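You operate a simulated robot arm through the tools that you are given. There is no shell and no other tool. Be economical: measure what you need, move in short steps, check, and stop when the job is done.

You run a simulated two-armed robot. Do the job below in one go: nothing can be reset, and whatever is moved stays where it is left.

Task
Set the pump's pressure switch to the card's IN and OUT figures.
Fine: starter off before the cover opens; cover shut and starter back on AUTO after.

Only the result counts: the job must be done as asked and must still hold three seconds after the hand-in. Knocking over, shifting, dropping, spilling or breaking anything else fails it. Lids that push on must go on centred and level and be pressed home; caps that screw on are set level and turned clockwise until they are tight.

Robot
Two 7-joint arms with three-finger grippers on one trunk, on a base that drives. Base frame: it is fixed to the floor where the robot stands at the start and does not move with it; the origin is under the middle of the robot, x ahead of it, y to its left, z up. Lengths are in mm, angles in degrees, forces in N, time in s.
The left shoulder is at the start at [70, 146, 1313], the right one opposite. With the tool pointing down near the work surface each hand reaches from about 100 to 560 mm from the robot's upright axis, wherever it stands, measured 20 degrees to its own side. Places, roughly: black cover [800, -200, 700]; blue level marker [200, 500, 500]; brass drain knob [400, -300, 200]; bypass valve lever [600, -900, 1600]; cut-in knob [800, -100, 700]; cut-out knob [800, -200, 700]; delivery valve lever [600, -300, 500]; flush valve lever [500, -1300, 800]; green pointer [800, -100, 900]; housing inlet valve lever [700, -400, 1300]; housing outlet valve lever [500, -1300, 1300]; red level marker [200, 300, 900]; red pointer [700, -200, 900]; red priming knob [500, -300, 400]; reset button [800, -100, 1200]; service valve lever [500, -1600, 1000]. Payload 2.2 kg a hand.
The TCP of each hand is the grasp point between the finger pads, 28 mm short of the fingertips. In the tool frame z runs along the fingers and y along their closing line. The gripper opens to 102 mm. The gripper's body begins 71 mm behind the TCP.
Orientation is that of the tool frame in the base frame, as a unit quaternion [w, x, y, z]. With the fingers straight down and closing along the base's y, the tool's x points along the base's -x, its y along +y and its z along -z.

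Tools
- The arms move only by the tool nudge_tool. It takes "left_increments", "right_increments" or both (then of equal length, played together; a hand with none holds still); each is a list of rows, each a list of 3 entries, a list of its own where there are three numbers: the shift along the base's x, y, z in mm, then the turn, a rotation vector about the base's x, y, z in degrees, then the gripper command, from -1 (shut) to 1 (fully open), values between in proportion. In form: [[[tx, ty, tz], [wx, wy, wz], gripper], ...]. A call has 1 to 8 rows; each row is the pose to reach, as a shift and turn from the pose commanded when the call began. Rows are played at 5 a second. More than 50 mm and 8.6 degrees between two rows, or a gripper value outside its range, and nothing of the call is played. Where a pose cannot be reached the arm comes as near as it can. A force on the tool above 40 N (or 10 N above the force at the start of the call, whichever is more), or a blocked arm, ends the call early, and 0.2 s more pass. Each finger halts on what it meets, pressing with about 39 N; the grip force reading is that of the motor and also rises with nothing between the fingers. The clock runs only during rows and for 0.2 s after the last one: add rows that repeat a pose to give the fingers time. The reply holds the time, the measured pose of the TCP, the force on the tool along the base axes, the opening and the grip force, in the units named above and with some noise, with the torque about the TCP (base axes, N m) and any sound that the robot's microphone picked up, and new pictures: "show" is both (left out), scene, wrist or none (wrist: the cameras of the hands that moved).
- Cameras (640 x 400 px; columns grow to the right, rows downward): "scene" is now at [137.6, 3.5, 1544]; the picture's right is [0.04, -1.00, 0.00], its down [-0.55, -0.02, -0.83] and it looks along [0.83, 0.03, -0.56] (base axes); focal length 214 px, centre (320, 200). "left" rides on the left gripper at [72, 38, -86] in its tool frame; the picture's right is [-0.47, 0.89, 0.00], its down [-0.60, -0.32, -0.73] and it looks along [-0.65, -0.34, 0.68] (tool axes); focal length 256 px, centre (320, 200). "right" rides on the right gripper at [69, 44, -86] in its tool frame; the picture's right is [-0.53, 0.85, 0.00], its down [-0.58, -0.36, -0.73] and it looks along [-0.62, -0.39, 0.68] (tool axes); focal length 256 px, centre (320, 200). There is no depth. A picture from a camera that has moved, and an enlarged one, comes with that camera's place and axes in the base frame and with its lens.
- lift_body(by): slides the trunk up (or, below 0, down) by that many mm; the arms and the scene camera ride with it, the base frame stays. It gives what a move gives, with no picture.
- base_move(legs): drives the robot by 1 to 6 legs, each [ahead, left, turn to the left] in mm, mm and degrees, along the robot's own axes; the way and the turn of a leg run together, so that a leg with both is an arc; at most 1500 mm and 180 degrees a leg. The arms and the cameras ride along, it lands a little off, and it stops where it bumps. It gives what a move gives, and a new picture of the scene camera.
- head_to(pan, tilt): turns the head with the scene camera to pan (to the left, within 86 degrees either way) and tilt (down, from -29 to 69), counted from straight ahead of the robot. It gives what a move gives, and a new picture of the scene camera.
- inspect(camera, box): a new picture of the part [left, top, right, bottom] of that camera's present view, enlarged. It takes no simulated time.
- close_job(): hands the job in; it is judged then, once.

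Work in short steps. Places have to be worked out from the pictures, the camera data and where the tool is seen: move nearer, look again, correct. Check each grasp and each placing, and mend what went wrong. You have 120 turns and 260 pictures in all, those below and enlarged ones among them. Open the grippers and draw the arms clear of the work before you hand the job in, unless the task says otherwise; then end with one line.

The tools are called after ">>>" as name(argument=value, ...) on one line, values as JSON. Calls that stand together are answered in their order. nudge_tool: Moves the arms, as the interface text tells. Its arguments: {"type":"object","properties":{"left_increments":{"type":"array","items":{"type":"array"}},"right_increments":{"type":"array","items":{"type":"array"}},"show":{"type":"string","enum":["both","scene","wrist","none"]}},"required":[]} The other tools are called the same way: lift_body (by) slides the trunk up or down; base_move (legs) drives the base; head_to (pan, tilt) turns the head that bears the scene camera; inspect (camera, box) takes an enlarged picture of a part of a camera's view; close_job () hands the job in.

At the start:

```text
t: 0.0
left_tool_pos: [342.2, 73.0, 1505.3]
left_tcp_rot: [0.0, -0.001, 1.0, 0.0]
left_contact_force: [0.7, 0.3, -0.2]
left_ft_torque: [0.0, 0.02, -0.01]
left_gripper_width: 102.0
left_grasp_force: 0.1
right_tool_pos: [359.7, -205.2, 1505.8]
right_tcp_rot: [0.0, 0.0, 1.0, 0.0]
right_contact_force: [-0.1, -0.2, -0.6]
right_ft_torque: [0.01, 0.0, 0.0]
right_gripper_width: 101.8
right_grasp_force: 0.1
trunk travel left (down, up): [-851.0, 89.0]
robot x, y, heading: [-1.7, 3.4, 0.0]
head pan, tilt: [2.4, 33.7]
```

scene: 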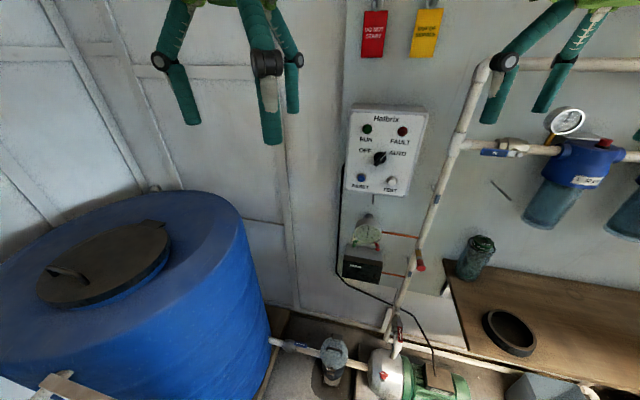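
right: 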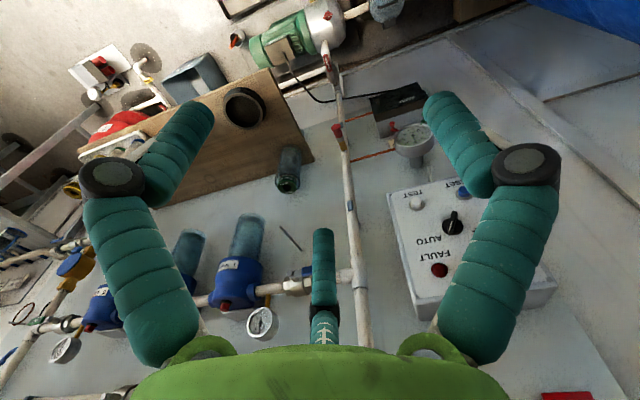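
left: 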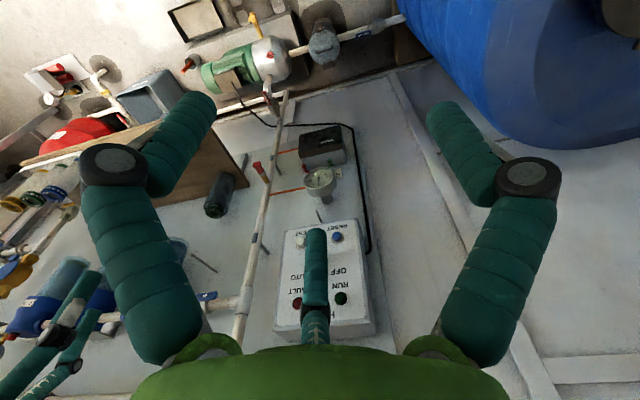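

The starter panel, gauge and black-covered switch are ahead on the wall. I'll enlarge them and look for the card.

>>> inspect(camera="scene", box=[320, 90, 450, 200])

>>> inspect(camera="scene", box=[320, 200, 450, 300])

>>> inspect(camera="scene", box=[340, 0, 460, 70])

>>> head_to(pan=-30, tilt=10)

```text
3.64 times, centred on (385, 145) of scene
camera zoom: at [137.6, 3.5, 1544.0], right [0.04, -1.0, 0.0], down [-0.55, -0.02, -0.83], along [0.83, 0.03, -0.56], focal length 780 px, centre (84, 400)
```

zoom: 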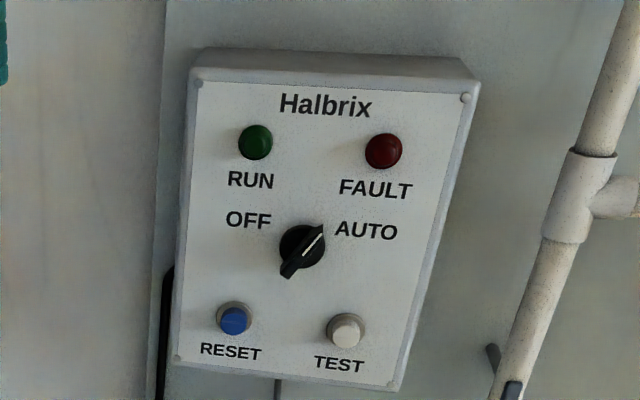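

```text
4.00 times, centred on (385, 250) of scene
camera zoom: at [137.6, 3.5, 1544.0], right [0.04, -1.0, 0.0], down [-0.55, -0.02, -0.83], along [0.83, 0.03, -0.56], focal length 858 px, centre (60, 0)
```

zoom: 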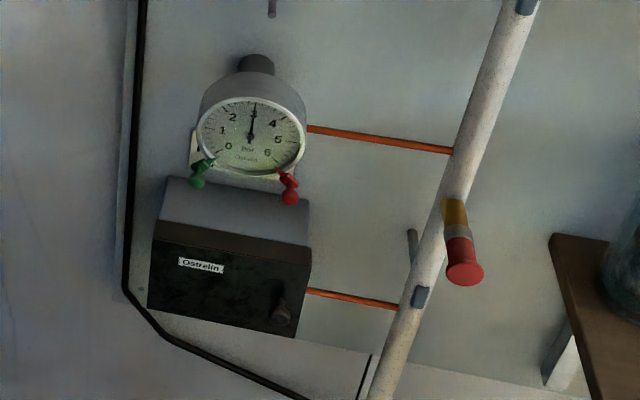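

```text
5.33 times, centred on (400, 35) of scene
camera zoom: at [137.6, 3.5, 1544.0], right [0.04, -1.0, 0.0], down [-0.55, -0.02, -0.83], along [0.83, 0.03, -0.56], focal length 1144 px, centre (-107, 1080)
```

zoom: 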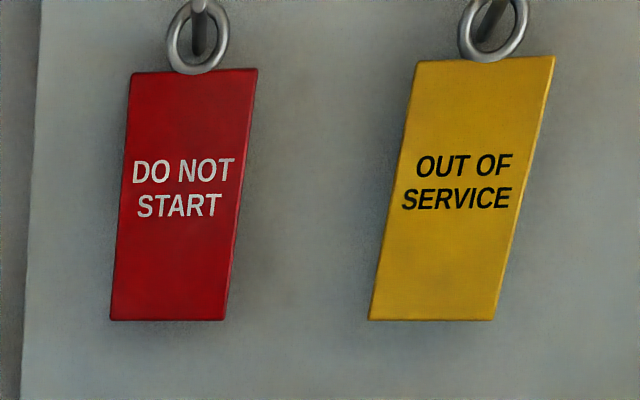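

```text
t: 1.0
left_tool_pos: [342.6, 73.4, 1506.9]
left_tcp_rot: [-0.001, -0.001, 1.0, -0.001]
left_contact_force: [-0.1, 0.0, -0.6]
left_ft_torque: [0.01, 0.05, 0.0]
left_gripper_width: 102.0
left_grasp_force: 0.1
right_tool_pos: [357.3, -206.1, 1506.0]
right_tcp_rot: [0.0, 0.0, 1.0, 0.0]
right_contact_force: [0.0, 0.1, -0.1]
right_ft_torque: [-0.01, 0.01, 0.01]
right_gripper_width: 102.1
right_grasp_force: 0.2
trunk travel left (down, up): [-851.0, 89.0]
robot x, y, heading: [-0.2, -3.5, 0.1]
head pan, tilt: [-30.0, 10.0]
camera scene: at [129.5, -46.7, 1582.1], right [-0.5, -0.87, 0.0], down [-0.15, 0.09, -0.98], along [0.85, -0.49, -0.17], focal length 214 px, centre (320, 200)
```

scene: 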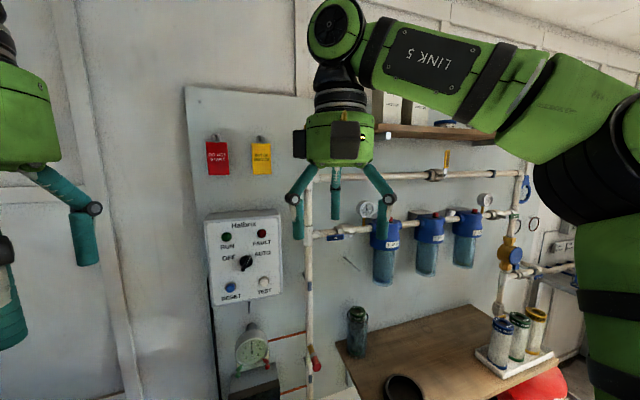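

I haven't found the card yet; I'll look around to both sides.

>>> head_to(pan=-75, tilt=20)

>>> head_to(pan=60, tilt=35)

>>> head_to(pan=20, tilt=0)

>>> head_to(pan=-45, tilt=50)

```text
t: 2.1
left_tool_pos: [342.4, 73.5, 1505.2]
left_tcp_rot: [0.0, -0.001, 1.0, -0.001]
left_contact_force: [0.7, -0.1, 0.4]
left_ft_torque: [-0.03, -0.04, 0.01]
left_gripper_width: 101.9
left_grasp_force: 0.0
right_tool_pos: [359.5, -205.9, 1506.6]
right_tcp_rot: [0.0, 0.001, 1.0, 0.0]
right_contact_force: [0.0, 0.9, -0.1]
right_ft_torque: [0.04, 0.01, 0.05]
right_gripper_width: 102.0
right_grasp_force: 0.1
trunk travel left (down, up): [-851.0, 89.0]
robot x, y, heading: [-1.6, 1.7, -0.2]
head pan, tilt: [-75.0, 20.0]
camera scene: at [73.2, -90.2, 1565.9], right [-0.97, -0.26, 0.0], down [-0.09, 0.33, -0.94], along [0.24, -0.91, -0.34], focal length 214 px, centre (320, 200)
```

scene: 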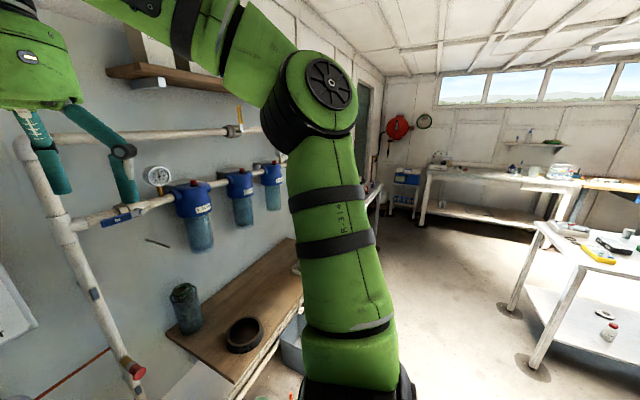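

```text
t: 4.3
left_tool_pos: [342.1, 73.0, 1504.3]
left_tcp_rot: [0.0, 0.0, 1.0, -0.001]
left_contact_force: [0.3, -0.2, 0.9]
left_ft_torque: [0.0, -0.04, -0.01]
left_gripper_width: 102.2
left_grasp_force: 0.1
right_tool_pos: [359.2, -206.6, 1505.8]
right_tcp_rot: [0.0, 0.0, 1.0, 0.0]
right_contact_force: [-0.1, 0.2, -0.2]
right_ft_torque: [-0.01, -0.02, 0.05]
right_gripper_width: 102.1
right_grasp_force: 0.0
trunk travel left (down, up): [-851.0, 89.0]
robot x, y, heading: [-2.0, 0.1, 0.2]
head pan, tilt: [60.0, 35.0]
camera scene: at [93.1, 75.9, 1542.1], right [0.87, -0.5, 0.0], down [-0.29, -0.5, -0.82], along [0.41, 0.71, -0.57], focal length 214 px, centre (320, 200)
```

scene: 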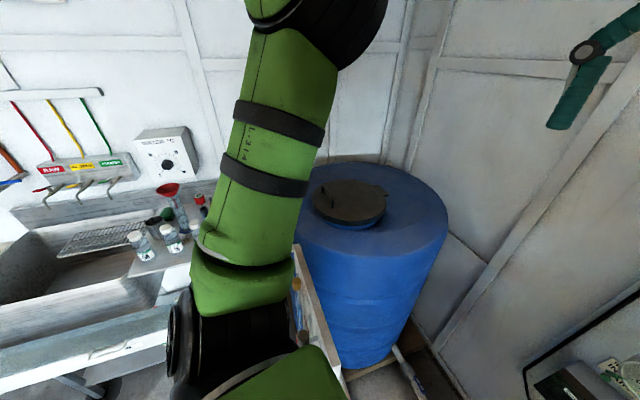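

```text
t: 5.3
left_tool_pos: [341.8, 73.2, 1506.5]
left_tcp_rot: [0.0, -0.001, 1.0, -0.001]
left_contact_force: [0.5, 0.1, 0.5]
left_ft_torque: [-0.02, -0.01, -0.02]
left_gripper_width: 102.1
left_grasp_force: 0.1
right_tool_pos: [358.2, -205.9, 1504.9]
right_tcp_rot: [-0.001, 0.0, 1.0, 0.001]
right_contact_force: [-0.2, -0.4, -0.1]
right_ft_torque: [0.01, -0.02, 0.04]
right_gripper_width: 102.3
right_grasp_force: 0.0
trunk travel left (down, up): [-851.0, 89.0]
robot x, y, heading: [0.3, -2.2, 0.2]
head pan, tilt: [20.0, 0.0]
camera scene: at [133.5, 30.6, 1598.1], right [0.34, -0.94, 0.0], down [0.0, 0.0, -1.0], along [0.94, 0.34, 0.0], focal length 214 px, centre (320, 200)
```

scene: 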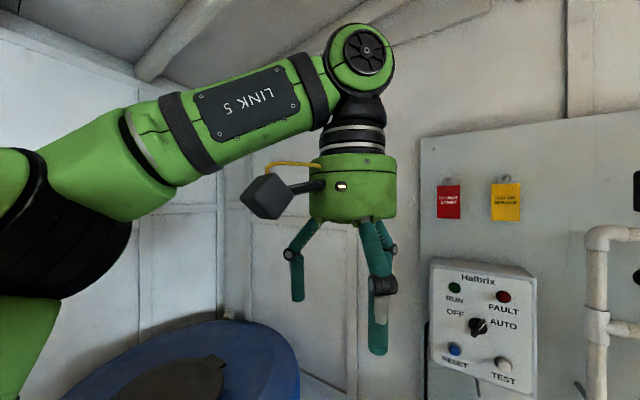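

```text
t: 6.7
left_tool_pos: [342.0, 72.9, 1505.2]
left_tcp_rot: [0.0, -0.001, 1.0, 0.0]
left_contact_force: [0.3, 0.0, -0.4]
left_ft_torque: [0.01, 0.01, 0.0]
left_gripper_width: 101.9
left_grasp_force: 0.0
right_tool_pos: [359.3, -205.4, 1506.0]
right_tcp_rot: [0.0, 0.0, 1.0, 0.001]
right_contact_force: [1.0, 0.1, 0.5]
right_ft_torque: [0.02, 0.01, -0.04]
right_gripper_width: 101.9
right_grasp_force: 0.1
trunk travel left (down, up): [-851.0, 89.0]
robot x, y, heading: [0.0, 0.1, 0.1]
head pan, tilt: [-45.0, 50.0]
camera scene: at [103.5, -54.7, 1520.4], right [-0.71, -0.71, 0.0], down [-0.54, 0.54, -0.64], along [0.46, -0.45, -0.77], focal length 214 px, centre (320, 200)
```

scene: 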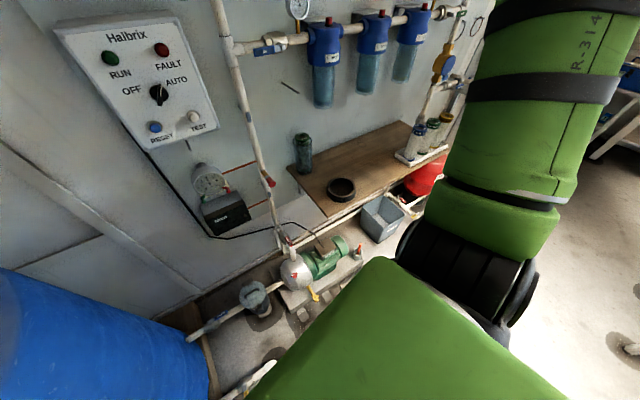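

No card is visible yet; there is something cream-coloured near the gauge. I'll lower the trunk to look at the switch more squarely.

>>> lift_body(by=-500)

>>> head_to(pan=-12, tilt=15)

>>> inspect(camera="scene", box=[240, 150, 400, 300])

```text
refused: -500 is not a number from -400 to 400
```

```text
t: 7.7
left_tool_pos: [342.4, 73.4, 1506.3]
left_tcp_rot: [0.0, -0.001, 1.0, -0.001]
left_contact_force: [-0.4, -0.5, -0.1]
left_ft_torque: [0.0, -0.01, 0.01]
left_gripper_width: 102.1
left_grasp_force: 0.0
right_tool_pos: [357.7, -206.9, 1504.7]
right_tcp_rot: [0.0, 0.0, 1.0, 0.0]
right_contact_force: [1.2, 0.0, -0.4]
right_ft_torque: [0.01, 0.02, 0.01]
right_gripper_width: 102.0
right_grasp_force: 0.0
trunk travel left (down, up): [-851.0, 89.0]
robot x, y, heading: [1.0, -0.4, -0.0]
head pan, tilt: [-12.0, 15.0]
camera scene: at [140.2, -19.8, 1574.0], right [-0.21, -0.98, 0.0], down [-0.25, 0.05, -0.97], along [0.94, -0.2, -0.26], focal length 214 px, centre (320, 200)
```

scene: 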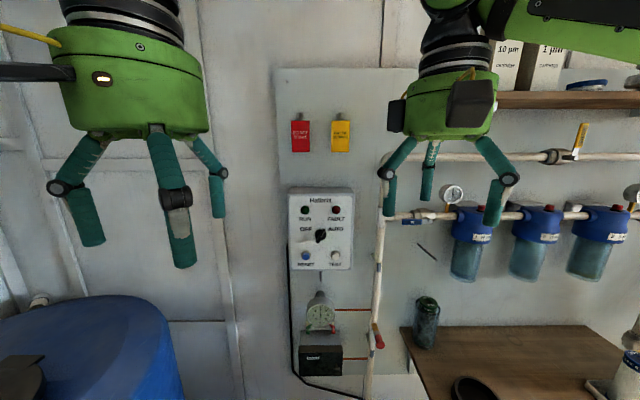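

```text
2.67 times, centred on (320, 225) of scene
camera zoom: at [140.2, -19.8, 1574.0], right [-0.21, -0.98, 0.0], down [-0.25, 0.05, -0.97], along [0.94, -0.2, -0.26], focal length 572 px, centre (320, 133)
```

zoom: 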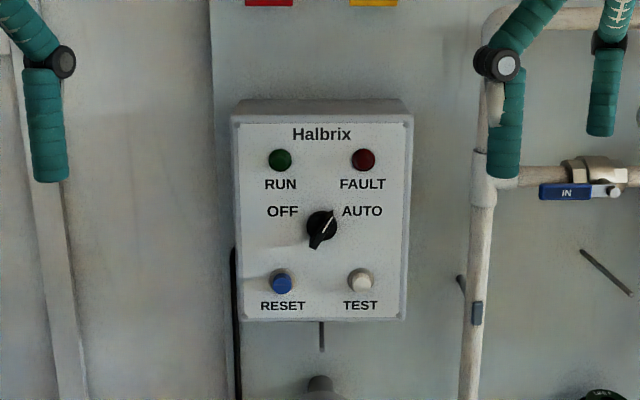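

I'll lower the trunk in an allowed step and look again.

>>> lift_body(by=-390)

>>> head_to(pan=-10, tilt=25)

>>> inspect(camera="scene", box=[250, 100, 410, 200])

>>> inspect(camera="scene", box=[250, 190, 410, 290])

```text
t: 11.5
left_tool_pos: [312.8, 72.5, 1127.8]
left_tcp_rot: [0.017, -0.001, 1.0, 0.0]
left_contact_force: [-0.7, -0.2, 1.5]
left_ft_torque: [0.0, -0.01, 0.01]
left_gripper_width: 102.0
left_grasp_force: 0.0
right_tool_pos: [331.4, -206.8, 1125.9]
right_tcp_rot: [0.014, 0.0, 1.0, 0.001]
right_contact_force: [0.7, -0.8, -0.8]
right_ft_torque: [-0.04, 0.03, -0.01]
right_gripper_width: 102.0
right_grasp_force: 0.0
trunk travel left (down, up): [-461.0, 479.0]
robot x, y, heading: [-0.2, -0.8, -0.2]
head pan, tilt: [-12.0, 15.0]
```

```text
t: 12.2
left_tool_pos: [313.0, 72.0, 1126.7]
left_tcp_rot: [0.018, -0.001, 1.0, -0.001]
left_contact_force: [0.3, -0.5, 0.2]
left_ft_torque: [0.06, 0.03, 0.0]
left_gripper_width: 102.0
left_grasp_force: 0.1
right_tool_pos: [331.0, -206.7, 1124.2]
right_tcp_rot: [0.013, 0.0, 1.0, 0.001]
right_contact_force: [0.9, -0.6, -0.4]
right_ft_torque: [-0.01, -0.01, 0.0]
right_gripper_width: 101.7
right_grasp_force: 0.0
trunk travel left (down, up): [-461.0, 479.0]
robot x, y, heading: [-2.7, 2.3, -0.0]
head pan, tilt: [-10.0, 25.0]
camera scene: at [110.8, -17.7, 1171.7], right [-0.17, -0.98, -0.01], down [-0.39, 0.07, -0.92], along [0.9, -0.16, -0.4], focal length 214 px, centre (320, 200)
```

scene: 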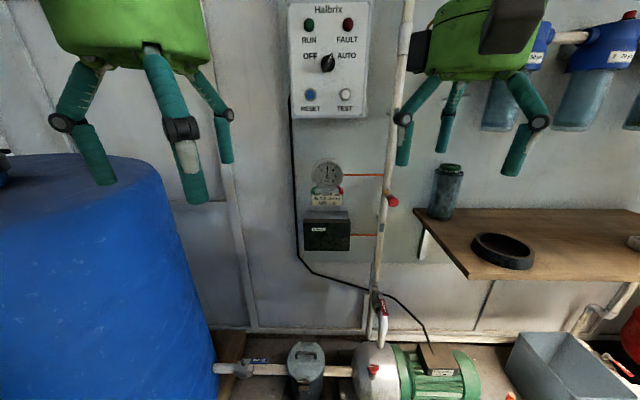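

```text
4.00 times, centred on (330, 150) of scene
camera zoom: at [110.8, -17.7, 1171.7], right [-0.17, -0.98, -0.01], down [-0.39, 0.07, -0.92], along [0.9, -0.16, -0.4], focal length 858 px, centre (280, 400)
```

zoom: 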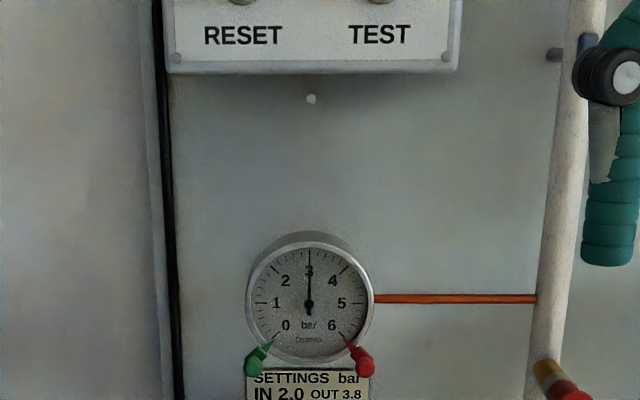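

```text
4.00 times, centred on (330, 240) of scene
camera zoom: at [110.8, -17.7, 1171.7], right [-0.17, -0.98, -0.01], down [-0.39, 0.07, -0.92], along [0.9, -0.16, -0.4], focal length 858 px, centre (280, 40)
```

zoom: 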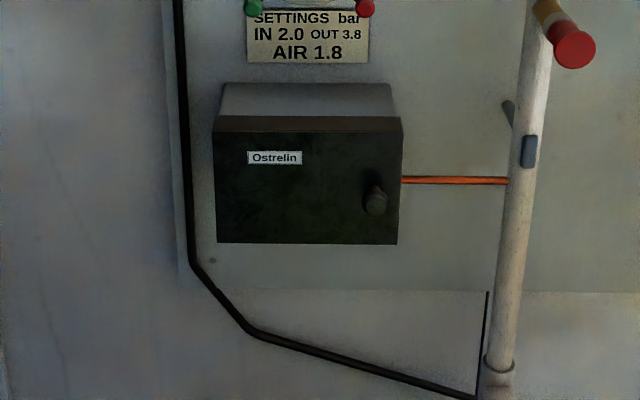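

The card under the gauge reads IN 2.0, OUT 3.8 (AIR 1.8). The selector triangulates to about [768, -157, 1280]; I raise the trunk and turn the right hand to point forward.

>>> lift_body(by=260)

>>> nudge_tool(right_increments=[[[0, 0, -10], [0, -8.5, 0], -0.5], [[0, 0, -20], [0, -17, 0], -0.5], [[0, 0, -30], [0, -25.5, 0], -0.5], [[0, 0, -40], [0, -34, 0], -0.5], [[0, 0, -50], [0, -42.5, 0], -0.5], [[0, 0, -60], [0, -51, 0], -0.5], [[0, 0, -70], [0, -59.5, 0], -0.5], [[0, 0, -80], [0, -67.5, 0], -0.5]], show="none")

>>> nudge_tool(right_increments=[[[0, 0, 0], [0, -8, 0], -0.5], [[0, 0, 0], [0, -16, 0], -0.5], [[0, 0, 0], [0, -22.5, 0], -0.5], [[0, 0, 0], [0, -22.5, 0], -0.5]], show="both")

```text
t: 14.8
left_tool_pos: [342.3, 72.5, 1374.9]
left_tcp_rot: [0.0, -0.002, 1.0, -0.001]
left_contact_force: [-0.2, 0.5, -0.6]
left_ft_torque: [-0.03, -0.02, 0.0]
left_gripper_width: 101.9
left_grasp_force: 0.2
right_tool_pos: [358.7, -206.7, 1374.4]
right_tcp_rot: [0.0, 0.0, 1.0, 0.0]
right_contact_force: [0.5, -0.4, 0.0]
right_ft_torque: [0.0, -0.03, -0.01]
right_gripper_width: 101.9
right_grasp_force: 0.0
trunk travel left (down, up): [-721.0, 219.0]
robot x, y, heading: [-1.2, 0.9, -0.2]
head pan, tilt: [-10.0, 25.0]
```

```text
t: 16.6
left_tool_pos: [343.8, 74.9, 1375.9]
left_tcp_rot: [0.0, -0.001, 1.0, -0.001]
left_contact_force: [0.2, -0.9, -0.3]
left_ft_torque: [0.03, 0.05, 0.01]
left_gripper_width: 101.9
left_grasp_force: 0.1
right_tool_pos: [368.0, -203.0, 1314.6]
right_tcp_rot: [0.556, 0.0, 0.831, 0.001]
right_contact_force: [-0.2, -0.1, 0.1]
right_ft_torque: [-0.05, -0.04, 0.05]
right_gripper_width: 25.3
right_grasp_force: 0.0
right hand out of reach, approached as far as the arm can: row 8
trunk travel left (down, up): [-721.0, 219.0]
robot x, y, heading: [1.5, -3.6, -0.0]
head pan, tilt: [-10.0, 25.0]
```

```text
t: 17.6
left_tool_pos: [341.5, 73.4, 1375.5]
left_tcp_rot: [0.0, -0.001, 1.0, 0.0]
left_contact_force: [0.4, -0.2, 0.1]
left_ft_torque: [-0.01, -0.02, 0.01]
left_gripper_width: 102.1
left_grasp_force: 0.0
right_tool_pos: [410.4, -202.7, 1380.1]
right_tcp_rot: [0.707, 0.0, 0.707, 0.0]
right_contact_force: [0.6, -0.3, 0.1]
right_ft_torque: [-0.01, -0.01, 0.01]
right_gripper_width: 25.3
right_grasp_force: 0.1
right hand out of reach, approached as far as the arm can: row 1, 2, 3, 4
trunk travel left (down, up): [-721.0, 219.0]
robot x, y, heading: [-0.8, -0.7, 0.1]
head pan, tilt: [-10.0, 25.0]
camera scene: at [139.4, -16.4, 1427.9], right [-0.17, -0.98, 0.0], down [-0.42, 0.07, -0.91], along [0.89, -0.16, -0.42], focal length 214 px, centre (320, 200)
camera right: at [323.9, -158.5, 1312.0], right [0.0, 0.85, 0.53], down [-0.73, -0.36, 0.58], along [0.68, -0.39, 0.62], focal length 256 px, centre (320, 200)
```

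scene: 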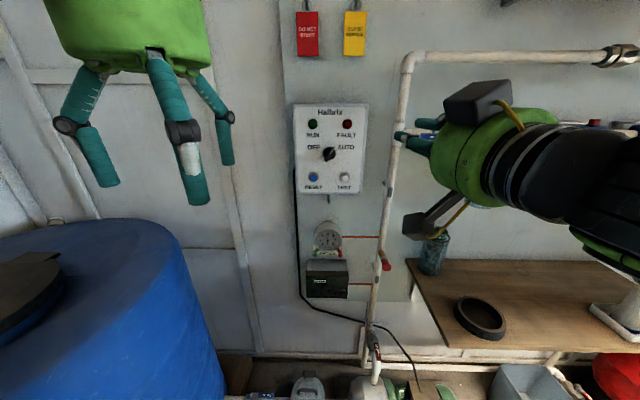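
right: 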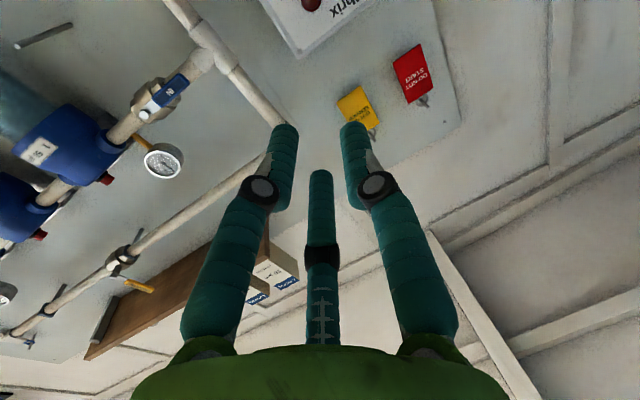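

Pointing forward works once the hand is further out. I move it ahead toward the selector while rolling 45° so the fingers will straddle the pointer bar, then check.

>>> nudge_tool(right_increments=[[[40, 5, 0], [7.5, 0, 0], 0.3], [[80, 10, 0], [15, 0, 0], 0.3], [[120, 20, -5], [22.5, 0, 0], 0.3], [[160, 30, -10], [30, 0, 0], 0.3], [[200, 40, -10], [37.5, 0, 0], 0.3], [[240, 46, -10], [45, 0, 0], 0.3], [[240, 46, -10], [45, 0, 0], 0.3]], show="both")

```text
t: 19.2
left_tool_pos: [341.2, 73.3, 1375.9]
left_tcp_rot: [0.0, -0.001, 1.0, -0.001]
left_contact_force: [-0.2, 0.1, 0.1]
left_ft_torque: [0.03, -0.03, -0.01]
left_gripper_width: 101.9
left_grasp_force: 0.1
right_tool_pos: [646.0, -156.0, 1373.3]
right_tcp_rot: [0.653, 0.272, 0.653, 0.271]
right_contact_force: [1.1, -0.6, -0.4]
right_ft_torque: [0.01, -0.02, 0.03]
right_gripper_width: 66.2
right_grasp_force: 0.0
trunk travel left (down, up): [-721.0, 219.0]
robot x, y, heading: [-1.7, -1.0, -0.0]
head pan, tilt: [-10.0, 25.0]
camera scene: at [139.2, -16.7, 1427.9], right [-0.17, -0.98, 0.0], down [-0.42, 0.07, -0.91], along [0.89, -0.16, -0.42], focal length 214 px, centre (320, 200)
camera right: at [558.7, -75.1, 1354.4], right [0.0, 0.22, 0.98], down [-0.73, -0.67, 0.15], along [0.68, -0.71, 0.16], focal length 256 px, centre (320, 200)
```

scene: 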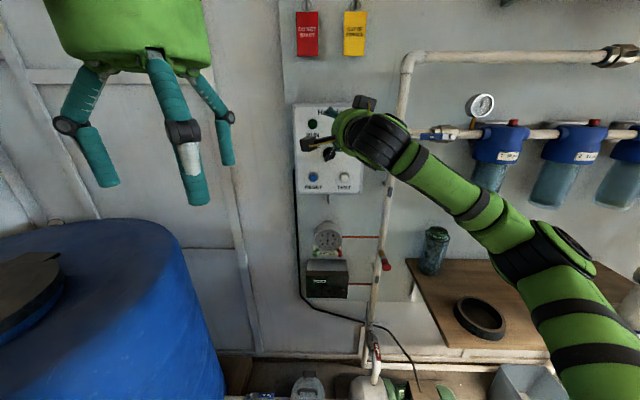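
right: 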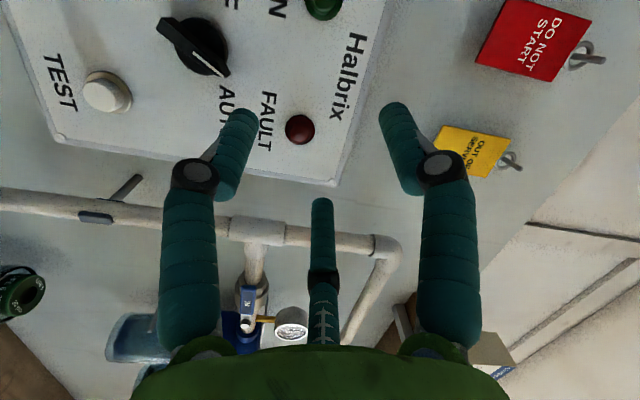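

The wrist view confirms the selector at about [768, -156, 1278]. I line up in front of it.

>>> nudge_tool(right_increments=[[[0, 0, -45], [0, 0, 0], 0.3], [[25, -1, -94], [0, 0, 0], 0.3], [[50, -1, -95], [0, 0, 0], 0.3], [[50, -1, -95], [0, 0, 0], 0.3]], show="both")

>>> inspect(camera="scene", box=[280, 90, 400, 200])

```text
refused: row 2 steps farther than a row can; nothing moved
```

```text
3.64 times, centred on (340, 145) of scene
camera zoom: at [139.2, -16.7, 1427.9], right [-0.17, -0.98, 0.0], down [-0.42, 0.07, -0.91], along [0.89, -0.16, -0.42], focal length 780 px, centre (247, 400)
```

zoom: 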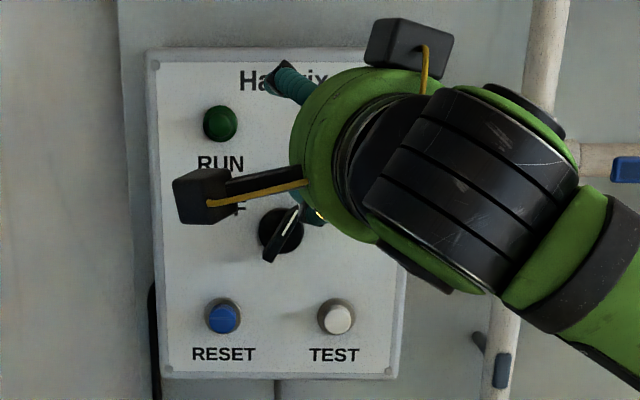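

I split the step smaller and line up in front of the selector.

>>> nudge_tool(right_increments=[[[0, 0, -40], [0, 0, 0], 0.3], [[15, -1, -80], [0, 0, 0], 0.3], [[40, -1, -95], [0, 0, 0], 0.3], [[40, -1, -95], [0, 0, 0], 0.3]], show="both")

>>> inspect(camera="scene", box=[280, 90, 400, 200])

```text
t: 20.2
left_tool_pos: [342.0, 74.1, 1375.0]
left_tcp_rot: [0.0, -0.001, 1.0, -0.002]
left_contact_force: [0.0, 0.5, 0.6]
left_ft_torque: [0.05, 0.03, 0.0]
left_gripper_width: 101.9
left_grasp_force: 0.0
right_tool_pos: [685.7, -152.9, 1278.6]
right_tcp_rot: [0.653, 0.271, 0.653, 0.271]
right_contact_force: [0.5, -0.9, -0.2]
right_ft_torque: [0.05, 0.01, -0.01]
right_gripper_width: 66.3
right_grasp_force: 0.1
trunk travel left (down, up): [-721.0, 219.0]
robot x, y, heading: [0.9, -1.6, 0.1]
head pan, tilt: [-10.0, 25.0]
camera scene: at [140.1, -16.6, 1427.8], right [-0.17, -0.98, 0.0], down [-0.42, 0.07, -0.91], along [0.89, -0.16, -0.42], focal length 214 px, centre (320, 200)
camera right: at [598.9, -73.0, 1259.7], right [0.0, 0.22, 0.98], down [-0.73, -0.67, 0.15], along [0.68, -0.71, 0.16], focal length 256 px, centre (320, 200)
```

scene: 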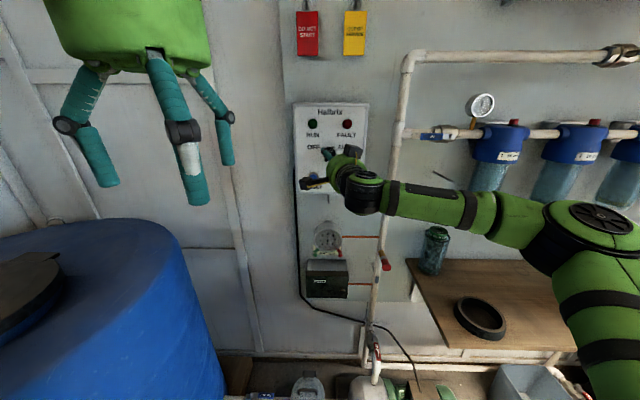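
right: 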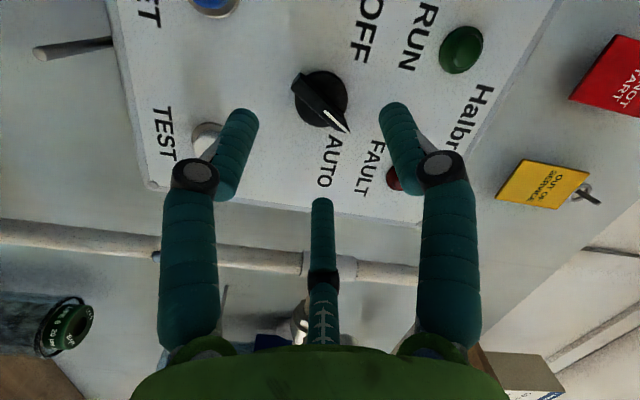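

```text
3.64 times, centred on (340, 145) of scene
camera zoom: at [140.1, -16.6, 1427.8], right [-0.17, -0.98, 0.0], down [-0.42, 0.07, -0.91], along [0.89, -0.16, -0.42], focal length 780 px, centre (247, 400)
```

zoom: 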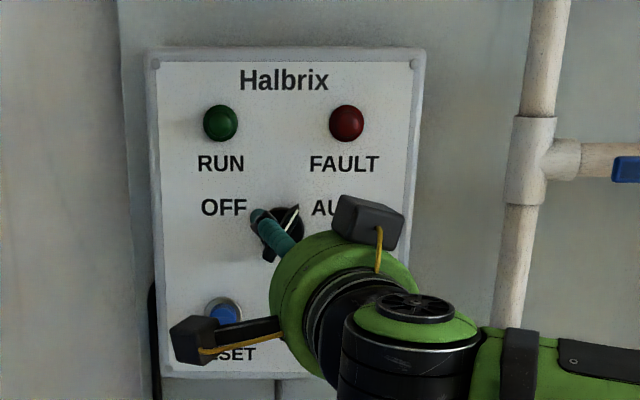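

Aligned to within 2–3 mm. I advance gently toward the knob.

>>> nudge_tool(right_increments=[[[25, 0, -2], [0, 0, 0], 0.3], [[45, 0, -2], [0, 0, 0], 0.3], [[60, 0, -2], [0, 0, 0], 0.3], [[60, 0, -2], [0, 0, 0], 0.3]], show="wrist")

```text
t: 21.2
left_tool_pos: [341.6, 73.9, 1376.2]
left_tcp_rot: [-0.001, -0.001, 1.0, 0.0]
left_contact_force: [0.1, -0.4, -0.4]
left_ft_torque: [-0.01, 0.02, -0.01]
left_gripper_width: 101.6
left_grasp_force: 0.0
right_tool_pos: [746.2, -155.6, 1275.6]
right_tcp_rot: [0.653, 0.271, 0.653, 0.27]
right_contact_force: [0.5, 0.1, 0.6]
right_ft_torque: [0.01, 0.04, -0.04]
right_gripper_width: 66.5
right_grasp_force: 0.1
trunk travel left (down, up): [-721.0, 219.0]
robot x, y, heading: [0.5, 2.6, -0.2]
head pan, tilt: [-10.0, 25.0]
camera right: at [659.2, -75.0, 1257.6], right [0.0, 0.22, 0.98], down [-0.73, -0.67, 0.15], along [0.68, -0.71, 0.16], focal length 256 px, centre (320, 200)
```

right: 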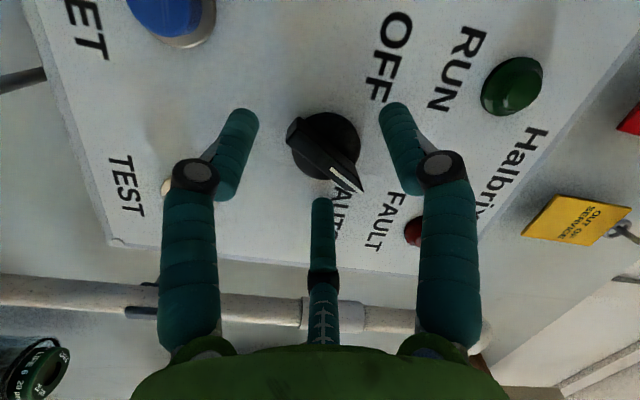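

The knob bar's front is around x 772; I advance 14 mm more and close.

>>> nudge_tool(right_increments=[[[8, 0, 1], [0, 0, 0], 0.3], [[14, 0, 1], [0, 0, 0], 0.3], [[14, 0, 1], [0, 0, 0], -0.2], [[14, 0, 1], [0, 0, 0], -0.5], [[14, 0, 1], [0, 0, 0], -0.8], [[14, 0, 1], [0, 0, 0], -0.8]], show="wrist")

```text
t: 22.6
left_tool_pos: [334.2, 69.9, 1378.0]
left_tcp_rot: [0.004, -0.001, 1.0, 0.0]
left_contact_force: [-1.0, -0.4, 0.0]
left_ft_torque: [0.01, -0.03, 0.02]
left_gripper_width: 102.0
left_grasp_force: 0.1
right_tool_pos: [753.0, -158.5, 1280.4]
right_tcp_rot: [0.655, 0.271, 0.651, 0.272]
right_contact_force: [-27.6, -8.5, -5.2]
right_ft_torque: [-0.63, -0.4, -1.18]
right_gripper_width: 52.4
right_grasp_force: 29.9
trunk travel left (down, up): [-721.0, 219.0]
robot x, y, heading: [-0.9, 0.1, -0.1]
head pan, tilt: [-10.0, 25.0]
camera right: at [665.6, -78.6, 1261.9], right [-0.01, 0.22, 0.98], down [-0.73, -0.66, 0.14], along [0.68, -0.71, 0.16], focal length 256 px, centre (320, 200)
```

right: 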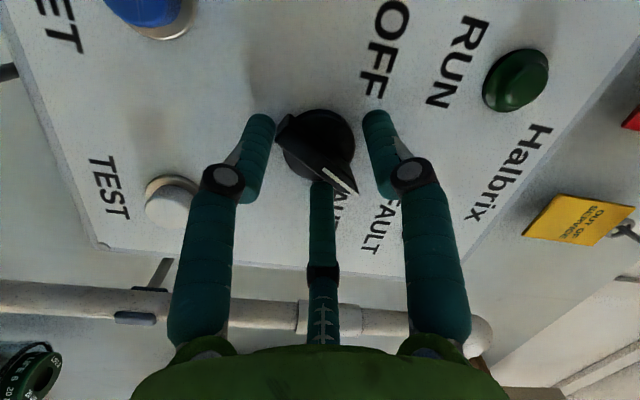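

The fingers have hold at 52 mm, with some push against the panel. I back off 4 mm and turn counter-clockwise (−x) toward OFF.

>>> nudge_tool(right_increments=[[[-4, 0, -2], [0, 0, 0], -0.8], [[-4, 0, -2], [-8, 0, 0], -0.8], [[-4, 0, -2], [-16, 0, 0], -0.8], [[-4, 0, -2], [-24, 0, 0], -0.8], [[-4, 0, -2], [-32, 0, 0], -0.8], [[-4, 0, -2], [-40, 0, 0], -0.8], [[-4, 0, -2], [-48, 0, 0], -0.8]], show="wrist")

```text
t: 23.2
left_tool_pos: [334.2, 71.2, 1376.3]
left_tcp_rot: [0.004, 0.0, 1.0, 0.0]
left_contact_force: [-0.1, 0.5, 0.5]
left_ft_torque: [-0.04, 0.01, -0.03]
left_gripper_width: 102.1
left_grasp_force: 0.0
right_tool_pos: [748.7, -162.8, 1275.8]
right_tcp_rot: [0.666, 0.246, 0.663, 0.237]
right_contact_force: [-24.2, -5.8, -4.8]
right_ft_torque: [-0.04, 0.1, -0.58]
right_gripper_width: 30.1
right_grasp_force: 14.7
trunk travel left (down, up): [-721.0, 219.0]
robot x, y, heading: [-8.6, -0.4, -0.3]
head pan, tilt: [-10.0, 25.0]
stopped in row 2 (right hand): the force on the tool passed its limit at 55 N (the readings are from after the stop); the commanded pose is now the measured one
camera right: at [663.4, -83.1, 1250.3], right [0.0, 0.31, 0.95], down [-0.74, -0.64, 0.21], along [0.67, -0.71, 0.22], focal length 256 px, centre (320, 200)
```

right: 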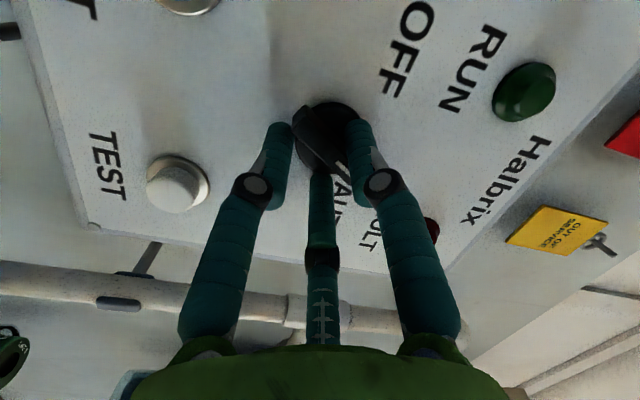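

The fingers slipped off the disc rim onto its front and are closing on the bar. I back off a little to relieve the push and re-read.

>>> nudge_tool(right_increments=[[[-4, 3, 1], [0, 0, 0], -0.8], [[-7, 5, 2], [0, 0, 0], -0.8], [[-7, 5, 2], [0, 0, 0], -0.9]], show="wrist")

```text
t: 24.0
left_tool_pos: [341.4, 67.8, 1377.7]
left_tcp_rot: [0.001, -0.001, 1.0, 0.001]
left_contact_force: [-0.4, 0.3, -0.1]
left_ft_torque: [-0.02, -0.01, -0.03]
left_gripper_width: 102.0
left_grasp_force: 0.1
right_tool_pos: [749.3, -162.2, 1275.3]
right_tcp_rot: [0.666, 0.248, 0.663, 0.236]
right_contact_force: [-1.9, -15.6, 3.3]
right_ft_torque: [0.17, 0.04, -0.9]
right_gripper_width: 29.7
right_grasp_force: 45.1
trunk travel left (down, up): [-721.0, 219.0]
robot x, y, heading: [2.3, -0.4, -0.2]
head pan, tilt: [-10.0, 25.0]
camera right: at [663.8, -82.5, 1250.7], right [0.01, 0.3, 0.95], down [-0.74, -0.64, 0.21], along [0.67, -0.71, 0.22], focal length 256 px, centre (320, 200)
```

right: 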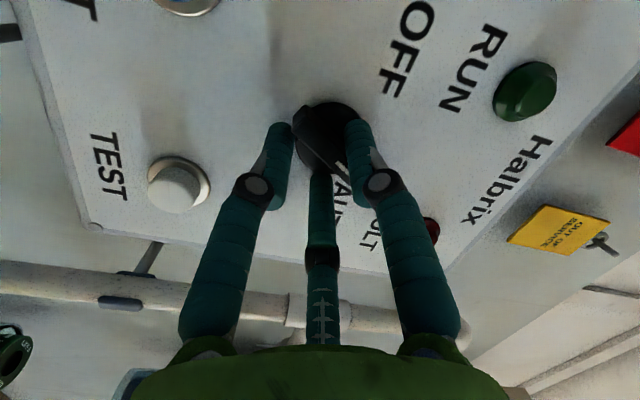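

Now the bar is gripped with no push. I turn in small steps watching the force.

>>> nudge_tool(right_increments=[[[0, -4, 0], [-8, 0, 0], -0.9], [[0, -3, 2], [-16, 0, 0], -0.9], [[0, -3, 3], [-24, 0, 0], -0.9], [[0, -3, 4], [-32, 0, 0], -0.9]], show="wrist")

```text
t: 25.0
left_tool_pos: [341.0, 69.2, 1376.4]
left_tcp_rot: [0.0, -0.001, 1.0, 0.001]
left_contact_force: [0.6, 0.0, 0.3]
left_ft_torque: [-0.01, 0.03, -0.01]
left_gripper_width: 102.0
left_grasp_force: 0.1
right_tool_pos: [748.5, -164.5, 1280.2]
right_tcp_rot: [0.706, 0.056, 0.704, 0.043]
right_contact_force: [-0.9, -15.0, 5.7]
right_ft_torque: [0.27, 0.77, -0.81]
right_gripper_width: 29.8
right_grasp_force: 45.3
trunk travel left (down, up): [-721.0, 219.0]
robot x, y, heading: [1.4, -1.7, -0.0]
head pan, tilt: [-10.0, 25.0]
camera right: at [662.4, -108.9, 1216.2], right [0.01, 0.76, 0.65], down [-0.74, -0.43, 0.52], along [0.67, -0.48, 0.56], focal length 256 px, centre (320, 200)
```

right: 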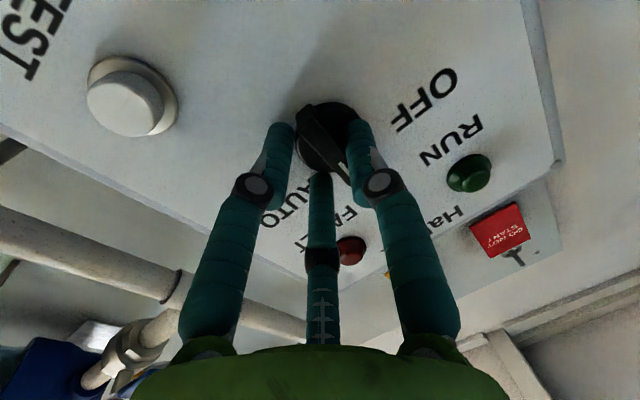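

The knob turns with the hand. I continue the turn toward OFF.

>>> nudge_tool(right_increments=[[[0, -3, 0], [-8, 0, 0], -0.9], [[0, -3, 1], [-16, 0, 0], -0.9], [[0, -3, 1], [-24, 0, 0], -0.9], [[0, -3, 2], [-32, 0, 0], -0.9], [[0, -2, 2], [-40, 0, 0], -0.9], [[0, -2, 2], [-48, 0, 0], -0.9], [[0, -2, 2], [-53, 0, 0], -0.9]], show="wrist")

```text
t: 26.6
left_tool_pos: [337.1, 68.1, 1377.3]
left_tcp_rot: [0.002, -0.002, 1.0, 0.001]
left_contact_force: [0.3, -0.7, 0.0]
left_ft_torque: [0.03, 0.01, -0.03]
left_gripper_width: 101.9
left_grasp_force: 0.0
right_tool_pos: [746.4, -164.0, 1280.5]
right_tcp_rot: [0.654, -0.264, 0.654, -0.272]
right_contact_force: [-16.4, -9.8, -9.9]
right_ft_torque: [2.58, 0.58, -2.18]
right_gripper_width: 25.8
right_grasp_force: 45.1
trunk travel left (down, up): [-721.0, 219.0]
robot x, y, heading: [2.4, -3.3, -0.2]
head pan, tilt: [-10.0, 25.0]
camera right: at [660.0, -180.0, 1198.0], right [0.01, 0.98, -0.21], down [-0.73, 0.15, 0.66], along [0.68, 0.15, 0.72], focal length 256 px, centre (320, 200)
```

right: 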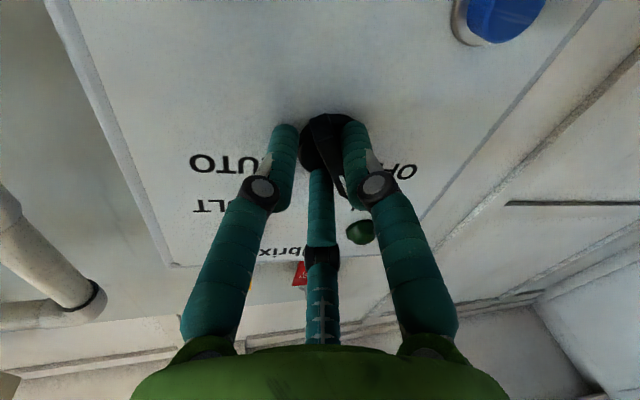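

The torque rise suggests it reached the OFF stop. I open, draw back and check the pointer.

>>> nudge_tool(right_increments=[[[0, 0, 0], [5, 0, 0], 0.2], [[0, 0, 0], [5, 0, 0], 0.3], [[-30, 0, 0], [5, 0, 0], 0.3], [[-70, 0, 0], [5, 0, 0], 0.3], [[-110, -20, 0], [5, 0, 0], 0.3], [[-140, -60, 0], [5, 0, 0], 0.3]], show="none")

>>> inspect(camera="scene", box=[280, 90, 400, 200])

```text
t: 28.0
left_tool_pos: [340.2, 70.6, 1376.8]
left_tcp_rot: [0.001, 0.001, 1.0, 0.001]
left_contact_force: [-1.2, 0.3, 0.4]
left_ft_torque: [0.07, -0.04, 0.04]
left_gripper_width: 102.0
left_grasp_force: 0.2
right_tool_pos: [608.9, -226.6, 1282.1]
right_tcp_rot: [0.667, -0.239, 0.661, -0.246]
right_contact_force: [-0.9, -0.4, 0.2]
right_ft_torque: [-0.01, 0.02, 0.01]
right_gripper_width: 66.6
right_grasp_force: 0.1
trunk travel left (down, up): [-721.0, 219.0]
robot x, y, heading: [4.0, 0.0, 0.0]
head pan, tilt: [-10.0, 25.0]
```

```text
3.64 times, centred on (340, 145) of scene
camera zoom: at [137.5, -19.9, 1428.0], right [-0.17, -0.98, 0.0], down [-0.41, 0.08, -0.91], along [0.89, -0.16, -0.42], focal length 780 px, centre (247, 400)
```

zoom: 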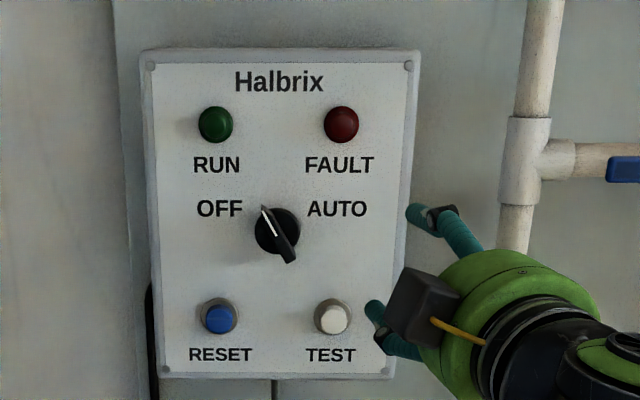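

Starter is on OFF. I draw back a bit more and lower the trunk to the pressure switch.

>>> nudge_tool(right_increments=[[[-40, 0, 0], [8, 0, 0], 0.3], [[-80, 0, 0], [16, 0, 0], 0.3], [[-80, 0, 0], [24, 0, 0], 0.3], [[-80, 0, 0], [32, 0, 0], 0.3], [[-80, 0, 0], [40, 0, 0], 0.3]], show="none")

>>> lift_body(by=-380)

>>> head_to(pan=-12, tilt=20)

>>> inspect(camera="scene", box=[270, 150, 400, 250])

```text
t: 29.2
left_tool_pos: [341.9, 73.0, 1374.4]
left_tcp_rot: [0.0, -0.001, 1.0, -0.001]
left_contact_force: [0.1, -0.1, -0.9]
left_ft_torque: [-0.05, -0.03, -0.01]
left_gripper_width: 102.0
left_grasp_force: 0.0
right_tool_pos: [530.3, -219.9, 1281.9]
right_tcp_rot: [0.708, 0.004, 0.706, -0.004]
right_contact_force: [0.2, -0.2, -0.1]
right_ft_torque: [0.02, -0.01, -0.01]
right_gripper_width: 66.3
right_grasp_force: 0.1
trunk travel left (down, up): [-721.0, 219.0]
robot x, y, heading: [1.7, 0.4, 0.2]
head pan, tilt: [-10.0, 25.0]
```

```text
t: 32.9
left_tool_pos: [272.6, 79.2, 1037.0]
left_tcp_rot: [0.069, -0.005, 0.998, -0.003]
left_contact_force: [-0.4, -0.6, -0.1]
left_ft_torque: [0.01, 0.01, 0.01]
left_gripper_width: 102.0
left_grasp_force: 0.1
right_tool_pos: [487.3, -213.4, 932.9]
right_tcp_rot: [0.727, -0.002, 0.686, -0.003]
right_contact_force: [0.8, 0.9, 0.8]
right_ft_torque: [-0.02, -0.01, 0.01]
right_gripper_width: 66.4
right_grasp_force: 0.0
trunk travel left (down, up): [-341.0, 599.0]
robot x, y, heading: [-2.9, -1.0, 0.2]
head pan, tilt: [-10.0, 25.0]
```

```text
t: 33.6
left_tool_pos: [274.8, 78.8, 1036.2]
left_tcp_rot: [0.069, -0.003, 0.998, -0.005]
left_contact_force: [-0.1, 0.0, -0.2]
left_ft_torque: [-0.01, -0.01, 0.0]
left_gripper_width: 102.0
left_grasp_force: 0.1
right_tool_pos: [488.4, -213.8, 934.1]
right_tcp_rot: [0.728, -0.001, 0.686, -0.004]
right_contact_force: [0.1, 0.4, 0.8]
right_ft_torque: [0.04, -0.02, 0.0]
right_gripper_width: 66.5
right_grasp_force: 0.0
trunk travel left (down, up): [-341.0, 599.0]
robot x, y, heading: [-1.8, 2.9, 0.3]
head pan, tilt: [-12.0, 20.0]
camera scene: at [86.3, -15.3, 1064.9], right [-0.2, -0.98, -0.01], down [-0.28, 0.07, -0.96], along [0.94, -0.19, -0.29], focal length 214 px, centre (320, 200)
```

scene: 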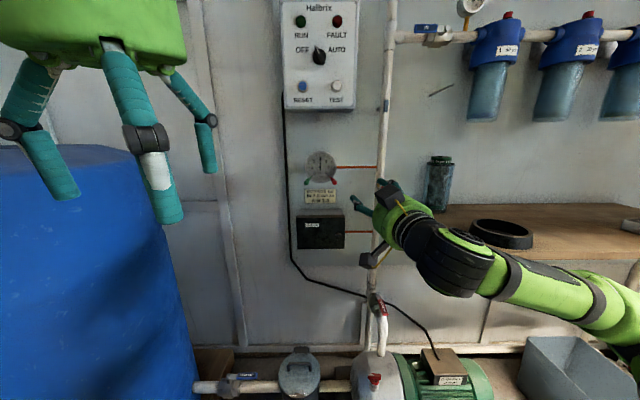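

```text
4.00 times, centred on (335, 200) of scene
camera zoom: at [86.3, -15.3, 1064.9], right [-0.2, -0.98, -0.01], down [-0.28, 0.07, -0.96], along [0.94, -0.19, -0.29], focal length 858 px, centre (260, 200)
```

zoom: 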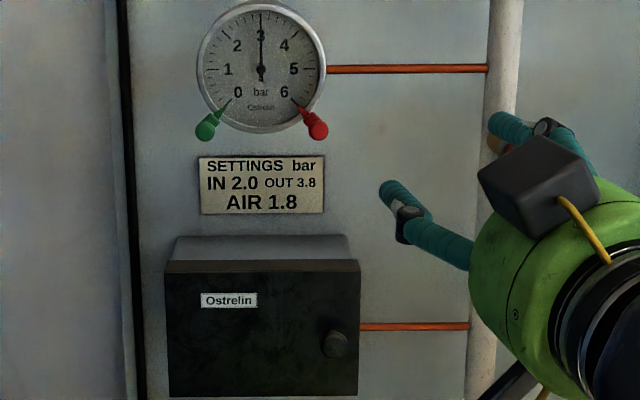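

The card clearly reads IN 2.0, OUT 3.8. The cover's handle knob triangulates to about [735, -214, 731]; I roll the right hand 90° (fingers closing vertically, camera on the left) and go in front of it for a closer look.

>>> nudge_tool(right_increments=[[[10, 0, -25], [8, 0, 0], 0.3], [[20, 0, -50], [16, 0, 0], 0.3], [[30, 0, -75], [24, 0, 0], 0.3], [[40, 0, -100], [32, 0, 0], 0.3], [[50, 0, -125], [40, 0, 0], 0.3], [[60, 0, -150], [48, 0, 0], 0.3], [[70, 0, -175], [56, 0, 0], 0.3], [[70, 0, -175], [64, 0, 0], 0.3]], show="none")

>>> nudge_tool(right_increments=[[[10, 0, 0], [8, 0, 0], 0.3], [[20, 0, 0], [16, 0, 0], 0.3], [[40, 0, 0], [24, 0, 0], 0.3], [[60, 0, 0], [26, 0, 0], 0.3], [[60, 0, 0], [26, 0, 0], 0.3]], show="both")

```text
t: 35.4
left_tool_pos: [274.4, 80.3, 1039.4]
left_tcp_rot: [0.079, -0.005, 0.997, -0.005]
left_contact_force: [-0.6, -1.1, 0.1]
left_ft_torque: [-0.04, -0.03, 0.01]
left_gripper_width: 101.8
left_grasp_force: 0.0
right_tool_pos: [567.5, -280.4, 752.8]
right_tcp_rot: [0.657, 0.326, 0.602, 0.315]
right_contact_force: [-0.1, 1.6, 0.3]
right_ft_torque: [0.01, 0.04, 0.0]
right_gripper_width: 66.4
right_grasp_force: 0.1
right hand out of reach, approached as far as the arm can: row 2, 3, 4, 5, 6, 7, 8
trunk travel left (down, up): [-341.0, 599.0]
robot x, y, heading: [-2.6, 0.5, 0.9]
head pan, tilt: [-12.0, 20.0]
stopped in row 8 (right hand): the arm was blocked; the commanded pose is now the measured one
```

```text
t: 36.8
left_tool_pos: [273.2, 79.3, 1040.5]
left_tcp_rot: [0.086, -0.007, 0.996, -0.005]
left_contact_force: [0.2, 0.6, -0.4]
left_ft_torque: [-0.05, 0.0, -0.03]
left_gripper_width: 101.9
left_grasp_force: 0.0
right_tool_pos: [624.6, -311.0, 749.5]
right_tcp_rot: [0.588, 0.451, 0.524, 0.42]
right_contact_force: [0.8, -1.0, 0.4]
right_ft_torque: [0.0, 0.01, 0.0]
right_gripper_width: 66.4
right_grasp_force: 0.0
right hand out of reach, approached as far as the arm can: row 4, 5
trunk travel left (down, up): [-341.0, 599.0]
robot x, y, heading: [-8.7, -1.1, 1.0]
head pan, tilt: [-12.0, 20.0]
stopped in row 5 (right hand): the arm was blocked; the commanded pose is now the measured one
camera scene: at [99.7, -15.7, 1059.3], right [-0.19, -0.98, -0.01], down [-0.3, 0.06, -0.95], along [0.93, -0.18, -0.31], focal length 214 px, centre (320, 200)
camera right: at [543.8, -224.5, 771.2], right [-0.07, -0.31, 0.95], down [-0.78, -0.58, -0.25], along [0.63, -0.75, -0.2], focal length 256 px, centre (320, 200)
```

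scene: 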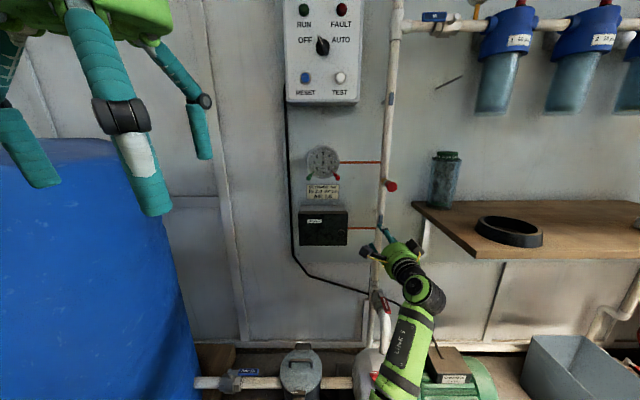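
right: 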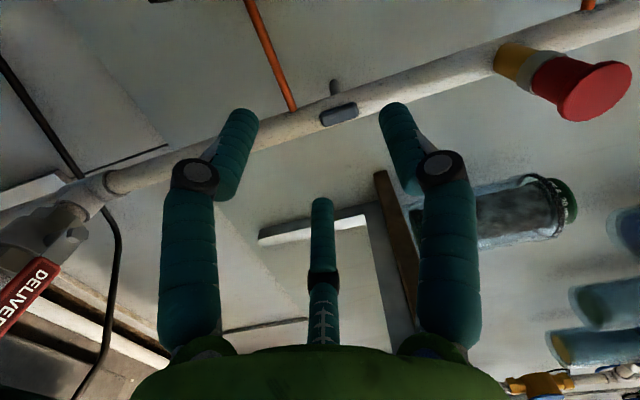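

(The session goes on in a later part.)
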